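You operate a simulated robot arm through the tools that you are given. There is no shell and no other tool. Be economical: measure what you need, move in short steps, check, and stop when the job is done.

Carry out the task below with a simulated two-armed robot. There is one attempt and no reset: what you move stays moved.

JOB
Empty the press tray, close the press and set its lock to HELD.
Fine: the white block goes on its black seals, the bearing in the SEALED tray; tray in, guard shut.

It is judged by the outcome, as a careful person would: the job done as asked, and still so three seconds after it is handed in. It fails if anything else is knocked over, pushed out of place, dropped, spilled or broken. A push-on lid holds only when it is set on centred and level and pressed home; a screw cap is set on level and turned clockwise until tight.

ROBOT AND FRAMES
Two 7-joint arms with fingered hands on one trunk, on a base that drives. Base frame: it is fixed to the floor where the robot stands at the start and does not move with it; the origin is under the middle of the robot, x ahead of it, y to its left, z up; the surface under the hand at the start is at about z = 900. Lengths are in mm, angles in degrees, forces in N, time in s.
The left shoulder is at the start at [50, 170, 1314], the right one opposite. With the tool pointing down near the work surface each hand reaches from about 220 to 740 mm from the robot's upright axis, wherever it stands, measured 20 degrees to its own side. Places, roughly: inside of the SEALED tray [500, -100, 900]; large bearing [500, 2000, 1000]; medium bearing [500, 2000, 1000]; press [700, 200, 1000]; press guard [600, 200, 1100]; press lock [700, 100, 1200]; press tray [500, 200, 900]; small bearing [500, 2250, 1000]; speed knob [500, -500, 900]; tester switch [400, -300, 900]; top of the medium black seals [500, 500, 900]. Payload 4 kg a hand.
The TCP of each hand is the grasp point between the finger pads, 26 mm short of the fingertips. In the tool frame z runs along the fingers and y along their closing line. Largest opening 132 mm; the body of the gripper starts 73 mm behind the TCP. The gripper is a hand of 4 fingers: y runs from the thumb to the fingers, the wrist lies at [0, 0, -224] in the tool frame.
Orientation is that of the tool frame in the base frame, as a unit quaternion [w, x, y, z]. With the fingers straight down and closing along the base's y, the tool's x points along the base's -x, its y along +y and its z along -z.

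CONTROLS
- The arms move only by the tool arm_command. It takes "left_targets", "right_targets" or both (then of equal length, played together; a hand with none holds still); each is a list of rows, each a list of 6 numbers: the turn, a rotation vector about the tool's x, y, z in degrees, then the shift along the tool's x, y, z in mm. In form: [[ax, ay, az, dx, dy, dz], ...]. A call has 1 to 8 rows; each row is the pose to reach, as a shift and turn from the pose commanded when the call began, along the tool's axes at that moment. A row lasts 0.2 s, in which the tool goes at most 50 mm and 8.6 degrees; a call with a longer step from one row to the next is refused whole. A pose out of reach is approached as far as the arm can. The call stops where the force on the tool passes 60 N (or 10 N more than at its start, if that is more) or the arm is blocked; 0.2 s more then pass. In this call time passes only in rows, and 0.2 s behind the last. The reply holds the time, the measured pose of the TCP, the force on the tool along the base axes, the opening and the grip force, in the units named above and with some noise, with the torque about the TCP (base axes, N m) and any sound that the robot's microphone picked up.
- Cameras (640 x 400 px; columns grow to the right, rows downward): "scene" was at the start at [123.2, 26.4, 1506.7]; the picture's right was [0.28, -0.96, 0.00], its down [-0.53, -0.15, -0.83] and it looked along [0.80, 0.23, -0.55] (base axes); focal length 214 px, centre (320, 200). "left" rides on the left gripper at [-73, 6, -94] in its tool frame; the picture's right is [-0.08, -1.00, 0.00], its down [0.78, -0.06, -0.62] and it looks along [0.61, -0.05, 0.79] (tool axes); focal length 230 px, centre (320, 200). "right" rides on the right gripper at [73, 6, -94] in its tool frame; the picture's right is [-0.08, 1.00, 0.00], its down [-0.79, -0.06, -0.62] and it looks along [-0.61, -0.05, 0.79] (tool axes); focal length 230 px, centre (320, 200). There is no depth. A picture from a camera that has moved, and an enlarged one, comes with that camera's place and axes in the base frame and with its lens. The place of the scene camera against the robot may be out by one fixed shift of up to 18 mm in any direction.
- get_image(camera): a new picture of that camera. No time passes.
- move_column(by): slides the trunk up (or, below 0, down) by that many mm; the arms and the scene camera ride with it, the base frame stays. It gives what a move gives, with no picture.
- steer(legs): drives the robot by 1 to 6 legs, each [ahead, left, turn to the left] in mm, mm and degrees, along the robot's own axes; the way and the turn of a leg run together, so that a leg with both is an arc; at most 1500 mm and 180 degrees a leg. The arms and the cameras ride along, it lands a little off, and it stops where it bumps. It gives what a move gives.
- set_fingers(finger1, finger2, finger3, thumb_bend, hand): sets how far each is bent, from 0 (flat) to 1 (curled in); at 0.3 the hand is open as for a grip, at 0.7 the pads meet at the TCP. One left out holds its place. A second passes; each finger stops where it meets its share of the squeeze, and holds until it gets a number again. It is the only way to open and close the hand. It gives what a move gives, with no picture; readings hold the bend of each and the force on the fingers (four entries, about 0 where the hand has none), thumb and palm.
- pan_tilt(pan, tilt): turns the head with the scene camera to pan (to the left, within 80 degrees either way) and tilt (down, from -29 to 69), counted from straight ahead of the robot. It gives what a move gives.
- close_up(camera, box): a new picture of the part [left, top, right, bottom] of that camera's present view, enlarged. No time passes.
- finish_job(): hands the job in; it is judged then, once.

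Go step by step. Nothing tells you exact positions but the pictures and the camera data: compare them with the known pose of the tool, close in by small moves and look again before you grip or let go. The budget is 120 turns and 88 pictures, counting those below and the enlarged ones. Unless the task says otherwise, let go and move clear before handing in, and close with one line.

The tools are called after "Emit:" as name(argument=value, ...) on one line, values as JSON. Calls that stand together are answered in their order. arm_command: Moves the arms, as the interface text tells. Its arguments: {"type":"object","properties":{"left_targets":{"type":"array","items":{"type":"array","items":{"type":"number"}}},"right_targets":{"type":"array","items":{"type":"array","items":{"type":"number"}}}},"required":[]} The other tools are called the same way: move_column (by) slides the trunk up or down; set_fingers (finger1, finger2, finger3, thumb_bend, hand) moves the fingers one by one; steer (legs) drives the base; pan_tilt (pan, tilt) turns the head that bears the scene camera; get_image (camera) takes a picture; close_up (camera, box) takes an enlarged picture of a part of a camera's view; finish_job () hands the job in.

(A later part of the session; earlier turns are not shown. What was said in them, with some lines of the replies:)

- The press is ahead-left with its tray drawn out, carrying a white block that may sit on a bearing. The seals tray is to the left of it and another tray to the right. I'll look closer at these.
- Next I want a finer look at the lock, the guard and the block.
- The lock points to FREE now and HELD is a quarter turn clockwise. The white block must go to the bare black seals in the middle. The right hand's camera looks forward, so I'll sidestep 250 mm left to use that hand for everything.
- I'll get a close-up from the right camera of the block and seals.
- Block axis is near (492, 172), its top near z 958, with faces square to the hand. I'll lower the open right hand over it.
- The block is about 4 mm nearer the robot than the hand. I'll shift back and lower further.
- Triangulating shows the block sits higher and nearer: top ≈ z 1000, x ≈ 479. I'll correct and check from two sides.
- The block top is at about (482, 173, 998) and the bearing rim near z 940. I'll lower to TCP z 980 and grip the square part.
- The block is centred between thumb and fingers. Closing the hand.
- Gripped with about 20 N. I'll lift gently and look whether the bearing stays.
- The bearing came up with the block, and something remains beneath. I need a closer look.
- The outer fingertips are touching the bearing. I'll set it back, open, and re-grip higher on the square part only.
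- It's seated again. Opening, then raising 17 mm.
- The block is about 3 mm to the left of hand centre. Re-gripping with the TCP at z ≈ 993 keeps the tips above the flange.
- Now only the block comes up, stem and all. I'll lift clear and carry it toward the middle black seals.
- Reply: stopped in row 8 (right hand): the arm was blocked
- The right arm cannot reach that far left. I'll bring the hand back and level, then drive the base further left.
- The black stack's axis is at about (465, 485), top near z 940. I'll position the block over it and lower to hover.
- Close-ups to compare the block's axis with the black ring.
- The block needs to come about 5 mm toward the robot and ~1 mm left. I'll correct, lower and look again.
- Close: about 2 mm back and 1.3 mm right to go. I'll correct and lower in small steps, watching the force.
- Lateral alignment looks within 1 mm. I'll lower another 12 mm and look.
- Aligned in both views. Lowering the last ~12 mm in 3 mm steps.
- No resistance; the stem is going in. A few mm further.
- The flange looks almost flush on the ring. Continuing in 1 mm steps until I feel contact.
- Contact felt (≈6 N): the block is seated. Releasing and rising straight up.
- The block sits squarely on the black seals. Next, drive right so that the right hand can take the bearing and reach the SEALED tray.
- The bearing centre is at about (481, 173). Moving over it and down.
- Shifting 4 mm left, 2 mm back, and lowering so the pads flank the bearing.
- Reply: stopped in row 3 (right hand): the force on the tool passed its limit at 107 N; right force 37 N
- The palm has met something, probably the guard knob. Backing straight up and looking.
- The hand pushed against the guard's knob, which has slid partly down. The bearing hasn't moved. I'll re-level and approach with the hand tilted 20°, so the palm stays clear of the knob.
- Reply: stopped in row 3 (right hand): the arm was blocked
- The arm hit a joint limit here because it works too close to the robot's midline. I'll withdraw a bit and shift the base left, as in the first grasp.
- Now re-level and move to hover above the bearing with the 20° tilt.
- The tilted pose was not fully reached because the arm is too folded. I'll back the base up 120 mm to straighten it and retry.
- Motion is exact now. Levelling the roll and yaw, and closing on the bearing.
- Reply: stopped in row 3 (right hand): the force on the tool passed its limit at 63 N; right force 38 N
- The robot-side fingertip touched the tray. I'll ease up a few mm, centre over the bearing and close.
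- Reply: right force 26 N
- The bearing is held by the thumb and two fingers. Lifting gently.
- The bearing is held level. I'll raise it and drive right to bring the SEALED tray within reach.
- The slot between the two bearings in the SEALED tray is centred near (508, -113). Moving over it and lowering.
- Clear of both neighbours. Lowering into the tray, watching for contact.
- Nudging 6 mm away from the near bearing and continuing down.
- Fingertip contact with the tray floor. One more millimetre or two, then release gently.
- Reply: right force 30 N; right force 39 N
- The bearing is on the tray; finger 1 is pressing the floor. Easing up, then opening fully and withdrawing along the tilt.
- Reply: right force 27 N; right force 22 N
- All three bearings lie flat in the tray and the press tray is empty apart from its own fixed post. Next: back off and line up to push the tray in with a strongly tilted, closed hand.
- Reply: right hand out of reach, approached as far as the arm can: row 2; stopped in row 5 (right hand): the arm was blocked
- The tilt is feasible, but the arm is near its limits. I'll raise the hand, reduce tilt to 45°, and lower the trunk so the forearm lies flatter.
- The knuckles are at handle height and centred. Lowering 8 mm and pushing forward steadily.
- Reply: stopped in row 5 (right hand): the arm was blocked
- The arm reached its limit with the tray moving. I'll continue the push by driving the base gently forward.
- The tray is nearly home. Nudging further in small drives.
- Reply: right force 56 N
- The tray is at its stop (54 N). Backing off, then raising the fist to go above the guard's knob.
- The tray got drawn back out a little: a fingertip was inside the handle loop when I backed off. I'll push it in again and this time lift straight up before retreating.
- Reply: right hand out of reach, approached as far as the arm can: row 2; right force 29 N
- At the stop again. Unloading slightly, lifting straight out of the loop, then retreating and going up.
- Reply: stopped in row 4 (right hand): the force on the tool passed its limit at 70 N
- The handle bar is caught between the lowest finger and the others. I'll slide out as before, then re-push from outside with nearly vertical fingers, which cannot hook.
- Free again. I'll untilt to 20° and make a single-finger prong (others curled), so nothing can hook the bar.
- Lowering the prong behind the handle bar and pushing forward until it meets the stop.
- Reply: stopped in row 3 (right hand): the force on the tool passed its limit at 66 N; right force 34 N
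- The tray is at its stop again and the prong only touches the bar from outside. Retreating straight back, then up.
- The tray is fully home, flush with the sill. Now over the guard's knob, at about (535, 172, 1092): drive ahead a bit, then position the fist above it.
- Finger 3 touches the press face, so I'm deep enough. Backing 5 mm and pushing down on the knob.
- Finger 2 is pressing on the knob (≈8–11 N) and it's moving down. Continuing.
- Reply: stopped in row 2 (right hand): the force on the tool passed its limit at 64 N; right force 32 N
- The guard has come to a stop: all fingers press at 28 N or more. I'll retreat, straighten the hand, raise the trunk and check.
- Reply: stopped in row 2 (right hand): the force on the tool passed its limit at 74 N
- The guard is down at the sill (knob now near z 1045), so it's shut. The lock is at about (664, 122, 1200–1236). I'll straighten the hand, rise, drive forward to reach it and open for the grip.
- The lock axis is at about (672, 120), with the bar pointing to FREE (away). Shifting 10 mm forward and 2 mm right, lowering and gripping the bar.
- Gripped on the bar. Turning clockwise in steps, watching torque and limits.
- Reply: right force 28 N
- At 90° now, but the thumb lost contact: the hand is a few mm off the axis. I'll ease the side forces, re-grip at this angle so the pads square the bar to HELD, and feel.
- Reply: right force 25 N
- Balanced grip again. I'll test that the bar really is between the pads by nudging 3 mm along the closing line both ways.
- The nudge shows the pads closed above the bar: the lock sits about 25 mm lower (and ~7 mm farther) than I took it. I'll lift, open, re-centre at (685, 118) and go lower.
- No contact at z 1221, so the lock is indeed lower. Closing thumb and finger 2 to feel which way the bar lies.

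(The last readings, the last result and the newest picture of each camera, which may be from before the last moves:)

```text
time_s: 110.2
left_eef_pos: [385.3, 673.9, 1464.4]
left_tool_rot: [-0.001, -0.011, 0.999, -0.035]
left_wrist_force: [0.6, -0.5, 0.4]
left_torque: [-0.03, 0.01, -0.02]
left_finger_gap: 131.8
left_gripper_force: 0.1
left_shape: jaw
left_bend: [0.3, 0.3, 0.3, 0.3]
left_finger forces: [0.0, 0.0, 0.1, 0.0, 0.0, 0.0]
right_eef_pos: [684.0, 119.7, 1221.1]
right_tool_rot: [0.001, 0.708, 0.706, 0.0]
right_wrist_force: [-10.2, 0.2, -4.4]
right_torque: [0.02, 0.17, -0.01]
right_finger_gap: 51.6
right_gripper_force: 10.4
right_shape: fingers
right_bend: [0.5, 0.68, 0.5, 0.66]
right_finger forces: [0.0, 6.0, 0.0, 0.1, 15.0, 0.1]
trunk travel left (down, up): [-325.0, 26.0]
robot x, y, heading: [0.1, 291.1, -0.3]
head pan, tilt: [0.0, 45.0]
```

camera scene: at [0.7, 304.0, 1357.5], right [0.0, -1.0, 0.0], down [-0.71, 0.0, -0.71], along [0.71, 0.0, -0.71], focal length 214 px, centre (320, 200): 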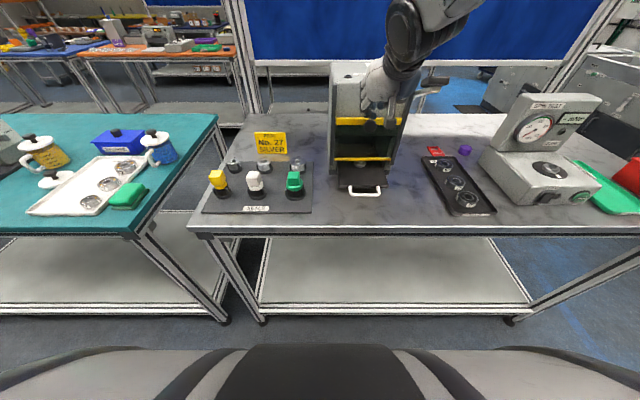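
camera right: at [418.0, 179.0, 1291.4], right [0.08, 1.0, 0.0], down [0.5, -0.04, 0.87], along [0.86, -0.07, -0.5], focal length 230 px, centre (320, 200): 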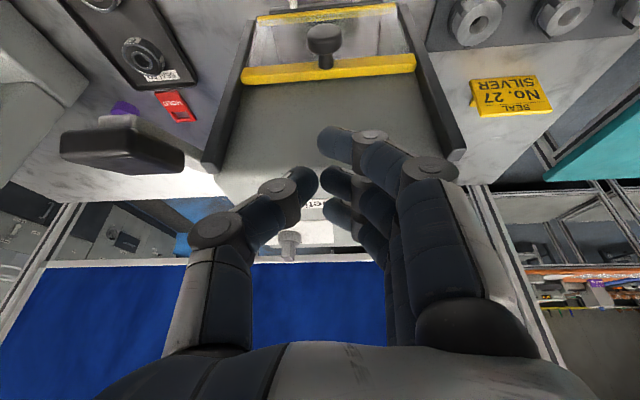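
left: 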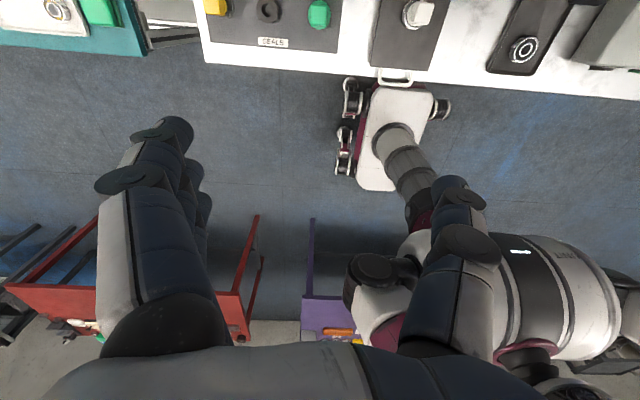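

Something ~10–18 mm thick is between the pads. I'll centre on it and gently twist both ways to feel the bar's resistance.

Emit:
arm_command(right_targets=[[0, 0, 0, 0, -2.5, 0]])

Emit:
arm_command(right_targets=[[0, 0, 7, 0, 0, 0], [0, 0, 14, 0, 0, 0]])

Emit:
arm_command(right_targets=[[0, 0, -7, 0, 0, 0], [0, 0, -14, 0, 0, 0]])

```text
time_s: 110.5
left_eef_pos: [386.2, 674.6, 1462.8]
left_tool_rot: [-0.002, -0.011, 0.999, -0.036]
left_wrist_force: [0.4, -0.1, 0.4]
left_torque: [0.0, 0.0, 0.0]
left_finger_gap: 132.0
left_gripper_force: 0.0
left_shape: jaw
left_bend: [0.3, 0.3, 0.3, 0.3]
left_finger forces: [0.0, 0.1, 0.0, 0.0, 0.0, 0.0]
right_eef_pos: [682.9, 119.2, 1221.8]
right_tool_rot: [0.003, 0.708, 0.706, 0.002]
right_wrist_force: [-4.2, 1.3, -3.1]
right_torque: [0.05, 0.04, -0.05]
right_finger_gap: 50.4
right_gripper_force: 10.1
right_shape: fingers
right_bend: [0.5, 0.68, 0.5, 0.67]
right_finger forces: [0.0, 8.6, 0.0, 0.0, 11.1, 0.0]
trunk travel left (down, up): [-325.0, 26.0]
robot x, y, heading: [6.6, 292.3, -0.1]
head pan, tilt: [0.0, 45.0]
```

```text
time_s: 111.2
left_eef_pos: [384.8, 674.0, 1463.7]
left_tool_rot: [0.0, -0.01, 0.999, -0.036]
left_wrist_force: [0.3, -0.2, 0.6]
left_torque: [-0.05, 0.0, 0.0]
left_finger_gap: 132.0
left_gripper_force: 0.1
left_shape: jaw
left_bend: [0.3, 0.3, 0.3, 0.3]
left_finger forces: [0.0, 0.1, 0.0, 0.1, 0.0, 0.0]
right_eef_pos: [682.3, 118.2, 1225.2]
right_tool_rot: [0.003, 0.789, 0.614, 0.003]
right_wrist_force: [-1.8, -0.3, 15.6]
right_torque: [-0.03, -0.14, 0.15]
right_finger_gap: 42.8
right_gripper_force: 19.2
right_shape: fingers
right_bend: [0.5, 0.71, 0.5, 0.71]
right_finger forces: [0.1, 18.7, 0.0, 0.1, 20.4, 0.0]
trunk travel left (down, up): [-325.0, 26.0]
robot x, y, heading: [4.7, 290.3, -0.0]
head pan, tilt: [0.0, 45.0]
```

```text
time_s: 111.8
left_eef_pos: [382.7, 674.3, 1464.9]
left_tool_rot: [0.0, -0.011, 0.999, -0.035]
left_wrist_force: [0.0, -0.2, -0.4]
left_torque: [-0.02, 0.01, 0.0]
left_finger_gap: 131.9
left_gripper_force: 0.1
left_shape: jaw
left_bend: [0.3, 0.3, 0.3, 0.3]
left_finger forces: [0.1, 0.0, 0.0, 0.1, 0.0, 0.0]
right_eef_pos: [680.6, 119.0, 1223.4]
right_tool_rot: [0.003, 0.707, 0.708, 0.003]
right_wrist_force: [3.7, -1.4, 26.9]
right_torque: [0.02, -0.33, -0.01]
right_finger_gap: 41.6
right_gripper_force: 24.4
right_shape: fingers
right_bend: [0.5, 0.72, 0.5, 0.72]
right_finger forces: [0.0, 27.9, 0.0, 0.0, 20.9, 0.1]
trunk travel left (down, up): [-325.0, 26.0]
robot x, y, heading: [5.1, 290.0, 0.0]
head pan, tilt: [0.0, 45.0]
```

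The pads now hold something thin and firm (bend 0.72, 20–28 N), which fits the bar lying square to the pads at 90°. Checking with a nudge.

Emit:
arm_command(right_targets=[[0, 0, 0, 0, 3, -3]])

Emit:
arm_command(right_targets=[[0, 0, 0, 0, -5, 0]])

```text
time_s: 112.2
left_eef_pos: [383.2, 675.0, 1463.4]
left_tool_rot: [0.0, -0.01, 0.999, -0.036]
left_wrist_force: [0.2, 0.4, -0.5]
left_torque: [0.01, -0.02, -0.02]
left_finger_gap: 132.1
left_gripper_force: 0.0
left_shape: jaw
left_bend: [0.3, 0.3, 0.3, 0.3]
left_finger forces: [0.0, 0.0, 0.0, 0.1, 0.0, 0.0]
right_eef_pos: [681.5, 118.6, 1223.5]
right_tool_rot: [0.001, 0.707, 0.707, 0.001]
right_wrist_force: [-4.0, -0.9, 17.2]
right_torque: [0.02, -0.01, -0.01]
right_finger_gap: 42.5
right_gripper_force: 20.7
right_shape: fingers
right_bend: [0.5, 0.72, 0.5, 0.71]
right_finger forces: [0.0, 17.8, 0.0, 0.0, 23.0, 0.1]
trunk travel left (down, up): [-325.0, 26.0]
robot x, y, heading: [9.9, 290.1, 0.0]
head pan, tilt: [0.0, 45.0]
```

```text
time_s: 112.5
left_eef_pos: [386.1, 674.2, 1464.0]
left_tool_rot: [-0.003, -0.01, 0.999, -0.036]
left_wrist_force: [-0.5, 0.6, -0.9]
left_torque: [0.03, -0.04, 0.01]
left_finger_gap: 131.9
left_gripper_force: 0.0
left_shape: jaw
left_bend: [0.3, 0.3, 0.3, 0.3]
left_finger forces: [0.0, 0.0, 0.0, 0.0, 0.0, 0.1]
right_eef_pos: [678.2, 119.2, 1224.4]
right_tool_rot: [0.003, 0.707, 0.707, 0.003]
right_wrist_force: [8.2, -0.3, 15.6]
right_torque: [0.02, -0.55, -0.02]
right_finger_gap: 40.9
right_gripper_force: 18.5
right_shape: fingers
right_bend: [0.5, 0.72, 0.5, 0.71]
right_finger forces: [0.0, 28.0, 0.0, 0.1, 7.9, 0.1]
trunk travel left (down, up): [-325.0, 26.0]
robot x, y, heading: [4.3, 290.5, 0.0]
head pan, tilt: [0.0, 45.0]
```

The bar is truly held now: side forces follow the nudge. I'll re-centre and feel for the HELD stop by turning slightly clockwise beyond 90°.

Emit:
arm_command(right_targets=[[0, 0, 0, 0, 2, 0]])

Emit:
arm_command(right_targets=[[0, 0, 6, 0, 0, 0], [0, 0, 12, 0, 0, 0]])

Emit:
arm_command(right_targets=[[0, 0, -8, 0, 0, 0], [0, 0, -16, 0, 0, 0], [0, 0, -24, 0, 0, 0], [0, 0, -32, 0, 0, 0]])

```text
time_s: 113.0
left_eef_pos: [385.3, 674.0, 1463.1]
left_tool_rot: [-0.002, -0.01, 0.999, -0.036]
left_wrist_force: [-0.5, -0.5, 0.1]
left_torque: [0.04, 0.02, 0.0]
left_finger_gap: 131.8
left_gripper_force: 0.0
left_shape: jaw
left_bend: [0.3, 0.3, 0.3, 0.3]
left_finger forces: [0.1, 0.0, 0.0, 0.0, 0.0, 0.1]
right_eef_pos: [680.3, 120.0, 1223.4]
right_tool_rot: [0.001, 0.708, 0.707, 0.0]
right_wrist_force: [1.6, 0.2, 12.7]
right_torque: [0.03, -0.36, 0.01]
right_finger_gap: 40.9
right_gripper_force: 16.4
right_shape: fingers
right_bend: [0.5, 0.72, 0.5, 0.71]
right_finger forces: [0.0, 22.2, 0.2, 0.1, 10.5, 0.0]
trunk travel left (down, up): [-325.0, 26.0]
robot x, y, heading: [2.6, 291.8, 0.3]
head pan, tilt: [0.0, 45.0]
```

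```text
time_s: 113.5
left_eef_pos: [384.9, 674.8, 1464.0]
left_tool_rot: [-0.001, -0.011, 0.999, -0.036]
left_wrist_force: [0.5, -0.3, -0.6]
left_torque: [0.0, 0.01, 0.0]
left_finger_gap: 132.0
left_gripper_force: 0.1
left_shape: jaw
left_bend: [0.3, 0.3, 0.3, 0.3]
left_finger forces: [0.0, 0.0, 0.1, 0.0, 0.0, 0.0]
right_eef_pos: [680.8, 119.4, 1223.5]
right_tool_rot: [0.002, 0.778, 0.629, 0.001]
right_wrist_force: [-0.1, 0.7, 11.5]
right_torque: [0.02, -0.28, -0.04]
right_finger_gap: 41.5
right_gripper_force: 16.6
right_shape: fingers
right_bend: [0.5, 0.72, 0.5, 0.71]
right_finger forces: [0.0, 19.9, 0.0, 0.0, 13.0, 0.1]
trunk travel left (down, up): [-325.0, 26.0]
robot x, y, heading: [6.8, 290.1, -0.1]
head pan, tilt: [0.0, 45.0]
```

```text
time_s: 114.5
left_eef_pos: [385.1, 673.0, 1463.1]
left_tool_rot: [-0.002, -0.01, 0.999, -0.036]
left_wrist_force: [0.6, -0.4, -0.4]
left_torque: [0.0, 0.03, -0.03]
left_finger_gap: 131.5
left_gripper_force: 0.1
left_shape: jaw
left_bend: [0.3, 0.3, 0.3, 0.3]
left_finger forces: [0.1, 0.1, 0.1, 0.0, 0.0, 0.1]
right_eef_pos: [680.4, 118.3, 1224.8]
right_tool_rot: [0.003, 0.574, 0.819, 0.001]
right_wrist_force: [1.2, -1.9, 8.4]
right_torque: [0.06, -0.22, -0.02]
right_finger_gap: 41.6
right_gripper_force: 16.1
right_shape: fingers
right_bend: [0.5, 0.71, 0.5, 0.71]
right_finger forces: [0.0, 18.1, 0.0, 0.0, 12.8, 0.0]
trunk travel left (down, up): [-325.0, 26.0]
robot x, y, heading: [6.1, 293.5, -0.0]
head pan, tilt: [0.0, 45.0]
```

Grip thickness stays constant as I turn, so the bar follows the hand. To be certain of its direction I'll turn back to FREE and feel for its end stop there, then turn 90° clockwise.

Emit:
arm_command(right_targets=[[0, 0, -8.5, 0, 0, 0], [0, 0, -17, 0, 0, 0], [0, 0, -25.5, 0, 0, 0], [0, 0, -34, 0, 0, 0], [0, 0, -42.5, 0, 0, 0], [0, 0, -51, 0, 0, 0], [0, 0, -59.5, 0, 0, 0], [0, 0, -68, 0, 0, 0]])

Emit:
arm_command(right_targets=[[0, 0, -6, 0, 0, 0], [0, 0, -12, 0, 0, 0], [0, 0, -18, 0, 0, 0]])

```text
time_s: 116.3
left_eef_pos: [384.5, 673.5, 1464.8]
left_tool_rot: [-0.001, -0.011, 0.999, -0.037]
left_wrist_force: [-0.6, -0.2, -0.2]
left_torque: [0.0, 0.0, 0.0]
left_finger_gap: 131.6
left_gripper_force: 0.1
left_shape: jaw
left_bend: [0.3, 0.3, 0.3, 0.3]
left_finger forces: [0.0, 0.1, 0.0, 0.1, 0.0, 0.0]
right_eef_pos: [681.0, 119.5, 1224.9]
right_tool_rot: [0.003, 0.017, 1.0, 0.0]
right_wrist_force: [0.0, -2.0, 11.3]
right_torque: [0.07, -0.03, -0.13]
right_finger_gap: 43.0
right_gripper_force: 16.4
right_shape: fingers
right_bend: [0.5, 0.71, 0.5, 0.7]
right_finger forces: [0.1, 16.0, 0.0, 0.1, 16.0, 0.0]
trunk travel left (down, up): [-325.0, 26.0]
robot x, y, heading: [8.5, 289.8, -0.0]
head pan, tilt: [0.0, 45.0]
```

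```text
time_s: 117.2
left_eef_pos: [383.6, 673.5, 1463.6]
left_tool_rot: [-0.001, -0.011, 0.999, -0.035]
left_wrist_force: [0.3, 0.3, -0.2]
left_torque: [0.01, 0.02, -0.04]
left_finger_gap: 131.7
left_gripper_force: 0.0
left_shape: jaw
left_bend: [0.3, 0.3, 0.3, 0.3]
left_finger forces: [0.0, 0.0, 0.1, 0.0, 0.0, 0.0]
right_eef_pos: [679.8, 119.7, 1224.3]
right_tool_rot: [0.001, -0.14, 0.99, 0.0]
right_wrist_force: [-4.0, -4.0, 13.9]
right_torque: [0.01, 0.08, -0.22]
right_finger_gap: 42.8
right_gripper_force: 17.8
right_shape: fingers
right_bend: [0.5, 0.71, 0.5, 0.71]
right_finger forces: [0.1, 15.6, 0.0, 0.0, 19.5, 0.0]
trunk travel left (down, up): [-325.0, 26.0]
robot x, y, heading: [3.2, 288.4, -0.2]
head pan, tilt: [0.0, 45.0]
```

The torque rises turning past 0°, so that's the FREE stop and the pointer is known. Now re-grip lower at 0° for a firmer hold.

Emit:
arm_command(right_targets=[[0, 0, 8, 0, 0, 0], [0, 0, 16, 0, 0, 0]])

Emit:
set_fingers(hand="right", finger2=0.58, thumb_bend=0.58)

Emit:
arm_command(right_targets=[[0, 0, 0, 0, 0, 4], [0, 0, 0, 0, 0, 8]])

Emit:
set_fingers(hand="right", finger2=0.75, thumb_bend=0.75)

```text
time_s: 117.8
left_eef_pos: [383.3, 674.0, 1464.7]
left_tool_rot: [0.0, -0.01, 0.999, -0.036]
left_wrist_force: [-0.6, -0.3, 0.4]
left_torque: [0.03, -0.02, -0.01]
left_finger_gap: 131.6
left_gripper_force: 0.0
left_shape: jaw
left_bend: [0.3, 0.3, 0.3, 0.3]
left_finger forces: [0.0, 0.0, 0.0, 0.0, 0.0, 0.0]
right_eef_pos: [680.1, 119.2, 1224.3]
right_tool_rot: [0.002, 0.001, 1.0, 0.0]
right_wrist_force: [-6.3, -1.5, 13.7]
right_torque: [0.08, 0.1, 0.03]
right_finger_gap: 42.6
right_gripper_force: 17.3
right_shape: fingers
right_bend: [0.5, 0.71, 0.5, 0.71]
right_finger forces: [0.0, 16.4, 0.0, 0.0, 18.1, 0.0]
trunk travel left (down, up): [-325.0, 26.0]
robot x, y, heading: [5.9, 288.0, 0.3]
head pan, tilt: [0.0, 45.0]
```

```text
time_s: 118.8
left_eef_pos: [383.7, 674.2, 1464.4]
left_tool_rot: [0.0, -0.01, 0.999, -0.036]
left_wrist_force: [-0.1, 0.3, 0.7]
left_torque: [0.0, 0.0, 0.02]
left_finger_gap: 131.7
left_gripper_force: 0.0
left_shape: jaw
left_bend: [0.3, 0.3, 0.3, 0.3]
left_finger forces: [0.0, 0.0, 0.0, 0.1, 0.0, 0.0]
right_eef_pos: [680.4, 119.8, 1226.1]
right_tool_rot: [0.004, 0.002, 1.0, -0.001]
right_wrist_force: [1.1, 4.7, 27.4]
right_torque: [-0.3, -0.06, 0.0]
right_finger_gap: 45.1
right_gripper_force: 14.4
right_shape: fingers
right_bend: [0.5, 0.57, 0.5, 0.64]
right_finger forces: [0.0, 0.0, 0.1, 0.0, 28.7, 0.0]
trunk travel left (down, up): [-325.0, 26.0]
robot x, y, heading: [4.8, 292.8, 0.3]
head pan, tilt: [0.0, 45.0]
```

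```text
time_s: 119.3
left_eef_pos: [381.2, 674.8, 1465.8]
left_tool_rot: [0.0, -0.01, 0.999, -0.035]
left_wrist_force: [-0.2, 0.0, 0.2]
left_torque: [0.03, 0.0, 0.01]
left_finger_gap: 131.9
left_gripper_force: 0.0
left_shape: jaw
left_bend: [0.3, 0.3, 0.3, 0.3]
left_finger forces: [0.0, 0.1, 0.0, 0.0, 0.0, 0.0]
right_eef_pos: [679.5, 118.6, 1223.8]
right_tool_rot: [0.011, 0.002, 1.0, -0.001]
right_wrist_force: [3.7, -4.7, 52.5]
right_torque: [-0.75, -0.11, -0.03]
right_finger_gap: 44.2
right_gripper_force: 26.4
right_shape: fingers
right_bend: [0.5, 0.57, 0.5, 0.67]
right_finger forces: [0.0, 0.0, 0.0, 0.0, 52.7, 0.0]
trunk travel left (down, up): [-325.0, 26.0]
robot x, y, heading: [7.5, 289.6, 0.3]
head pan, tilt: [0.0, 45.0]
```

```text
time_s: 120.3
left_eef_pos: [381.0, 671.4, 1465.4]
left_tool_rot: [0.0, -0.01, 0.999, -0.035]
left_wrist_force: [0.3, -0.5, 0.4]
left_torque: [0.01, 0.03, -0.03]
left_finger_gap: 131.9
left_gripper_force: 0.0
left_shape: jaw
left_bend: [0.3, 0.3, 0.3, 0.3]
left_finger forces: [0.0, 0.0, 0.1, 0.1, 0.0, 0.1]
right_eef_pos: [679.2, 117.6, 1222.4]
right_tool_rot: [0.008, 0.002, 1.0, 0.0]
right_wrist_force: [-0.6, -16.9, 43.6]
right_torque: [-0.92, -0.01, -0.06]
right_finger_gap: 42.0
right_gripper_force: 31.7
right_shape: fingers
right_bend: [0.5, 0.63, 0.5, 0.74]
right_finger forces: [0.0, 8.0, 0.1, 0.0, 55.2, 0.0]
trunk travel left (down, up): [-325.0, 26.0]
robot x, y, heading: [5.3, 291.6, 0.0]
head pan, tilt: [0.0, 45.0]
```

The fingertips were resting on the lock's base. I'll lift, open, and re-grip the bar slightly above the base.

Emit:
arm_command(right_targets=[[0, 0, 0, 0, 0, -25], [0, 0, 0, 0, 0, -40]])

Emit:
set_fingers(hand="right", finger2=0.55, thumb_bend=0.55)

```text
time_s: 121.0
left_eef_pos: [384.4, 674.5, 1463.6]
left_tool_rot: [0.0, -0.012, 0.999, -0.036]
left_wrist_force: [0.0, 0.2, 0.3]
left_torque: [-0.02, -0.02, 0.01]
left_finger_gap: 131.6
left_gripper_force: 0.0
left_shape: jaw
left_bend: [0.3, 0.3, 0.3, 0.3]
left_finger forces: [0.0, 0.0, 0.0, 0.0, 0.1, 0.0]
right_eef_pos: [681.4, 122.4, 1255.0]
right_tool_rot: [0.001, -0.001, 1.0, -0.001]
right_wrist_force: [0.1, 0.3, -0.3]
right_torque: [0.01, -0.01, 0.03]
right_finger_gap: 37.3
right_gripper_force: 0.1
right_shape: fingers
right_bend: [0.5, 0.71, 0.5, 0.73]
right_finger forces: [0.1, 0.1, 0.0, 0.0, 0.1, 0.0]
trunk travel left (down, up): [-325.0, 26.0]
robot x, y, heading: [7.1, 287.6, 0.2]
head pan, tilt: [0.0, 45.0]
```

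```text
time_s: 122.0
left_eef_pos: [386.9, 673.4, 1464.3]
left_tool_rot: [-0.001, -0.011, 0.999, -0.036]
left_wrist_force: [0.6, 0.0, -0.1]
left_torque: [0.0, 0.01, 0.0]
left_finger_gap: 131.9
left_gripper_force: 0.1
left_shape: jaw
left_bend: [0.3, 0.3, 0.3, 0.3]
left_finger forces: [0.0, 0.1, 0.0, 0.0, 0.1, 0.0]
right_eef_pos: [681.9, 118.4, 1255.6]
right_tool_rot: [0.002, 0.001, 1.0, 0.0]
right_wrist_force: [-1.1, 0.4, -1.1]
right_torque: [0.01, 0.0, -0.02]
right_finger_gap: 61.7
right_gripper_force: 0.2
right_shape: fingers
right_bend: [0.5, 0.55, 0.5, 0.55]
right_finger forces: [0.1, 0.0, 0.0, 0.0, 0.0, 0.0]
trunk travel left (down, up): [-325.0, 26.0]
robot x, y, heading: [6.6, 290.8, 0.2]
head pan, tilt: [0.0, 45.0]
```

Emit:
arm_command(right_targets=[[0, 0, 0, 0, 0, 15], [0, 0, 0, 0, 0, 26]])

Emit:
set_fingers(hand="right", finger2=0.76, thumb_bend=0.76)

```text
time_s: 122.5
left_eef_pos: [385.0, 673.7, 1463.1]
left_tool_rot: [-0.002, -0.01, 0.999, -0.036]
left_wrist_force: [-0.1, -0.1, -0.3]
left_torque: [0.02, -0.02, -0.03]
left_finger_gap: 131.9
left_gripper_force: 0.1
left_shape: jaw
left_bend: [0.3, 0.3, 0.3, 0.3]
left_finger forces: [0.0, 0.0, 0.0, 0.0, 0.1, 0.0]
right_eef_pos: [681.1, 119.2, 1228.1]
right_tool_rot: [0.0, 0.0, 1.0, 0.0]
right_wrist_force: [-1.1, -0.7, 0.1]
right_torque: [0.02, 0.03, 0.0]
right_finger_gap: 62.0
right_gripper_force: 0.1
right_shape: fingers
right_bend: [0.5, 0.55, 0.5, 0.55]
right_finger forces: [0.0, 0.0, 0.1, 0.0, 0.1, 0.0]
trunk travel left (down, up): [-325.0, 26.0]
robot x, y, heading: [7.6, 292.5, -0.3]
head pan, tilt: [0.0, 45.0]
```

```text
time_s: 123.5
left_eef_pos: [386.6, 672.7, 1463.1]
left_tool_rot: [-0.001, -0.011, 0.999, -0.035]
left_wrist_force: [0.6, 0.2, 0.4]
left_torque: [0.04, -0.01, 0.0]
left_finger_gap: 132.0
left_gripper_force: 0.1
left_shape: jaw
left_bend: [0.3, 0.3, 0.3, 0.3]
left_finger forces: [0.1, 0.0, 0.1, 0.0, 0.0, 0.0]
right_eef_pos: [681.2, 117.8, 1228.3]
right_tool_rot: [0.001, 0.001, 1.0, 0.0]
right_wrist_force: [-3.0, -2.5, -8.7]
right_torque: [-0.06, 0.03, -0.01]
right_finger_gap: 41.9
right_gripper_force: 8.7
right_shape: fingers
right_bend: [0.5, 0.71, 0.5, 0.69]
right_finger forces: [0.0, 7.3, 0.0, 0.0, 10.2, 0.1]
trunk travel left (down, up): [-325.0, 26.0]
robot x, y, heading: [6.9, 287.8, -0.2]
head pan, tilt: [0.0, 45.0]
```

A good grip on the bar at FREE (thin, no base contact). Turning clockwise to HELD.

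Emit:
arm_command(right_targets=[[0, 0, 8, 0, 0, 0], [0, 0, 16, 0, 0, 0], [0, 0, 24, 0, 0, 0], [0, 0, 32, 0, 0, 0], [0, 0, 40, 0, 0, 0], [0, 0, 48, 0, 0, 0], [0, 0, 56, 0, 0, 0], [0, 0, 64, 0, 0, 0]])

Emit:
arm_command(right_targets=[[0, 0, 8, 0, 0, 0], [0, 0, 16, 0, 0, 0], [0, 0, 22, 0, 0, 0], [0, 0, 26, 0, 0, 0]])

Emit:
arm_command(right_targets=[[0, 0, 5, 0, 0, 0], [0, 0, 10, 0, 0, 0]])

```text
time_s: 125.3
left_eef_pos: [386.5, 672.5, 1464.3]
left_tool_rot: [-0.001, -0.011, 0.999, -0.035]
left_wrist_force: [-0.2, 0.7, 0.6]
left_torque: [0.03, 0.0, 0.03]
left_finger_gap: 131.8
left_gripper_force: 0.1
left_shape: jaw
left_bend: [0.3, 0.3, 0.3, 0.3]
left_finger forces: [0.0, 0.0, 0.1, 0.0, 0.0, 0.1]
right_eef_pos: [682.5, 118.9, 1229.8]
right_tool_rot: [0.002, 0.532, 0.847, 0.001]
right_wrist_force: [-4.3, -2.5, -8.9]
right_torque: [-0.06, 0.06, 0.0]
right_finger_gap: 43.0
right_gripper_force: 9.0
right_shape: fingers
right_bend: [0.5, 0.72, 0.5, 0.69]
right_finger forces: [0.0, 6.0, 0.0, 0.0, 11.2, 0.0]
trunk travel left (down, up): [-325.0, 26.0]
robot x, y, heading: [9.6, 291.1, 0.1]
head pan, tilt: [0.0, 45.0]
```

```text
time_s: 126.3
left_eef_pos: [385.5, 673.8, 1464.5]
left_tool_rot: [-0.001, -0.011, 0.999, -0.035]
left_wrist_force: [-0.1, 0.0, 0.1]
left_torque: [0.03, 0.0, 0.01]
left_finger_gap: 131.7
left_gripper_force: 0.0
left_shape: jaw
left_bend: [0.3, 0.3, 0.3, 0.3]
left_finger forces: [0.0, 0.1, 0.0, 0.0, 0.1, 0.0]
right_eef_pos: [681.2, 118.6, 1229.0]
right_tool_rot: [0.001, 0.709, 0.705, 0.001]
right_wrist_force: [-5.2, -0.1, -9.5]
right_torque: [0.0, 0.08, 0.02]
right_finger_gap: 43.0
right_gripper_force: 8.6
right_shape: fingers
right_bend: [0.5, 0.72, 0.5, 0.69]
right_finger forces: [0.1, 5.9, 0.1, 0.0, 11.2, 0.0]
trunk travel left (down, up): [-325.0, 26.0]
robot x, y, heading: [5.5, 287.4, -0.1]
head pan, tilt: [0.0, 45.0]
```

```text
time_s: 127.0
left_eef_pos: [385.9, 673.6, 1462.5]
left_tool_rot: [-0.001, -0.01, 0.999, -0.036]
left_wrist_force: [0.8, -0.9, -1.1]
left_torque: [0.02, 0.0, 0.0]
left_finger_gap: 131.7
left_gripper_force: 0.0
left_shape: jaw
left_bend: [0.3, 0.3, 0.3, 0.3]
left_finger forces: [0.0, 0.0, 0.1, 0.0, 0.1, 0.0]
right_eef_pos: [682.8, 119.2, 1228.6]
right_tool_rot: [0.002, 0.767, 0.642, 0.0]
right_wrist_force: [-4.1, -0.7, -7.7]
right_torque: [-0.02, 0.09, 0.09]
right_finger_gap: 42.8
right_gripper_force: 10.1
right_shape: fingers
right_bend: [0.5, 0.72, 0.5, 0.69]
right_finger forces: [0.1, 8.0, 0.0, 0.1, 11.7, 0.0]
trunk travel left (down, up): [-325.0, 26.0]
robot x, y, heading: [3.9, 289.9, 0.1]
head pan, tilt: [0.0, 45.0]
```

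Resistance appears just past 90°, so the bar is at the HELD end. Squaring back to ~91°, loosening slightly and lifting straight off.

Emit:
arm_command(right_targets=[[0, 0, -4, 0, 0, 0], [0, 0, -8.5, 0, 0, 0]])

Emit:
set_fingers(hand="right", finger2=0.67, thumb_bend=0.65)

Emit:
arm_command(right_targets=[[0, 0, 0, 0, 0, -10], [0, 0, 0, 0, 0, -40], [0, 0, 0, 0, 0, -80]])

```text
time_s: 127.5
left_eef_pos: [386.5, 673.9, 1464.2]
left_tool_rot: [-0.001, -0.01, 0.999, -0.036]
left_wrist_force: [0.0, 0.7, -0.4]
left_torque: [0.02, 0.02, -0.01]
left_finger_gap: 132.1
left_gripper_force: 0.0
left_shape: jaw
left_bend: [0.3, 0.3, 0.3, 0.3]
left_finger forces: [0.0, 0.1, 0.0, 0.0, 0.0, 0.1]
right_eef_pos: [683.2, 119.8, 1229.6]
right_tool_rot: [0.001, 0.717, 0.697, 0.001]
right_wrist_force: [-3.8, -0.7, -6.2]
right_torque: [0.0, 0.08, 0.01]
right_finger_gap: 43.2
right_gripper_force: 8.9
right_shape: fingers
right_bend: [0.5, 0.72, 0.5, 0.69]
right_finger forces: [0.1, 6.8, 0.1, 0.1, 10.3, 0.0]
trunk travel left (down, up): [-325.0, 26.0]
robot x, y, heading: [10.6, 286.4, 0.2]
head pan, tilt: [0.0, 45.0]
```

```text
time_s: 128.6
left_eef_pos: [385.3, 674.8, 1463.6]
left_tool_rot: [-0.001, -0.011, 0.999, -0.036]
left_wrist_force: [-0.7, 0.4, -0.8]
left_torque: [0.01, 0.01, 0.02]
left_finger_gap: 131.6
left_gripper_force: 0.1
left_shape: jaw
left_bend: [0.3, 0.3, 0.3, 0.3]
left_finger forces: [0.0, 0.1, 0.1, 0.0, 0.0, 0.1]
right_eef_pos: [683.1, 118.5, 1228.3]
right_tool_rot: [0.002, 0.716, 0.698, 0.001]
right_wrist_force: [0.1, -0.4, 1.0]
right_torque: [0.01, -0.03, -0.02]
right_finger_gap: 46.6
right_gripper_force: 0.5
right_shape: fingers
right_bend: [0.5, 0.67, 0.5, 0.65]
right_finger forces: [0.0, 0.9, 0.0, 0.1, 0.1, 0.1]
trunk travel left (down, up): [-325.0, 26.0]
robot x, y, heading: [6.0, 292.2, -0.0]
head pan, tilt: [0.0, 45.0]
```

```text
time_s: 129.3
left_eef_pos: [386.8, 673.4, 1464.5]
left_tool_rot: [-0.001, -0.011, 0.999, -0.036]
left_wrist_force: [-0.3, 0.3, 0.6]
left_torque: [-0.06, -0.02, 0.02]
left_finger_gap: 131.9
left_gripper_force: 0.0
left_shape: jaw
left_bend: [0.3, 0.3, 0.3, 0.3]
left_finger forces: [0.0, 0.0, 0.0, 0.0, 0.1, 0.0]
right_eef_pos: [678.0, 120.4, 1308.7]
right_tool_rot: [0.0, 0.717, 0.697, 0.0]
right_wrist_force: [0.0, 0.2, 0.6]
right_torque: [0.0, -0.01, -0.01]
right_finger_gap: 46.8
right_gripper_force: 0.0
right_shape: fingers
right_bend: [0.5, 0.67, 0.5, 0.65]
right_finger forces: [0.1, 0.0, 0.0, 0.1, 0.0, 0.0]
right hand out of reach, approached as far as the arm can: row 3
trunk travel left (down, up): [-325.0, 26.0]
robot x, y, heading: [8.4, 286.5, -0.1]
head pan, tilt: [0.0, 45.0]
```

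The hand is clear of everything. The last pictures showed the block on its seals, the bearing in the SEALED tray, the tray in and the guard down. I turned the lock afterwards and checked it only by feel. Handing in.

Emit:
finish_job()

```text
The job is handed in.
```

The white block is on its black seals, bearing 75 is in the SEALED tray, the press tray is in, the guard is shut, and the lock is turned to HELD. I had no pictures left after turning the lock, so HELD is confirmed only by feeling its stops at both ends.
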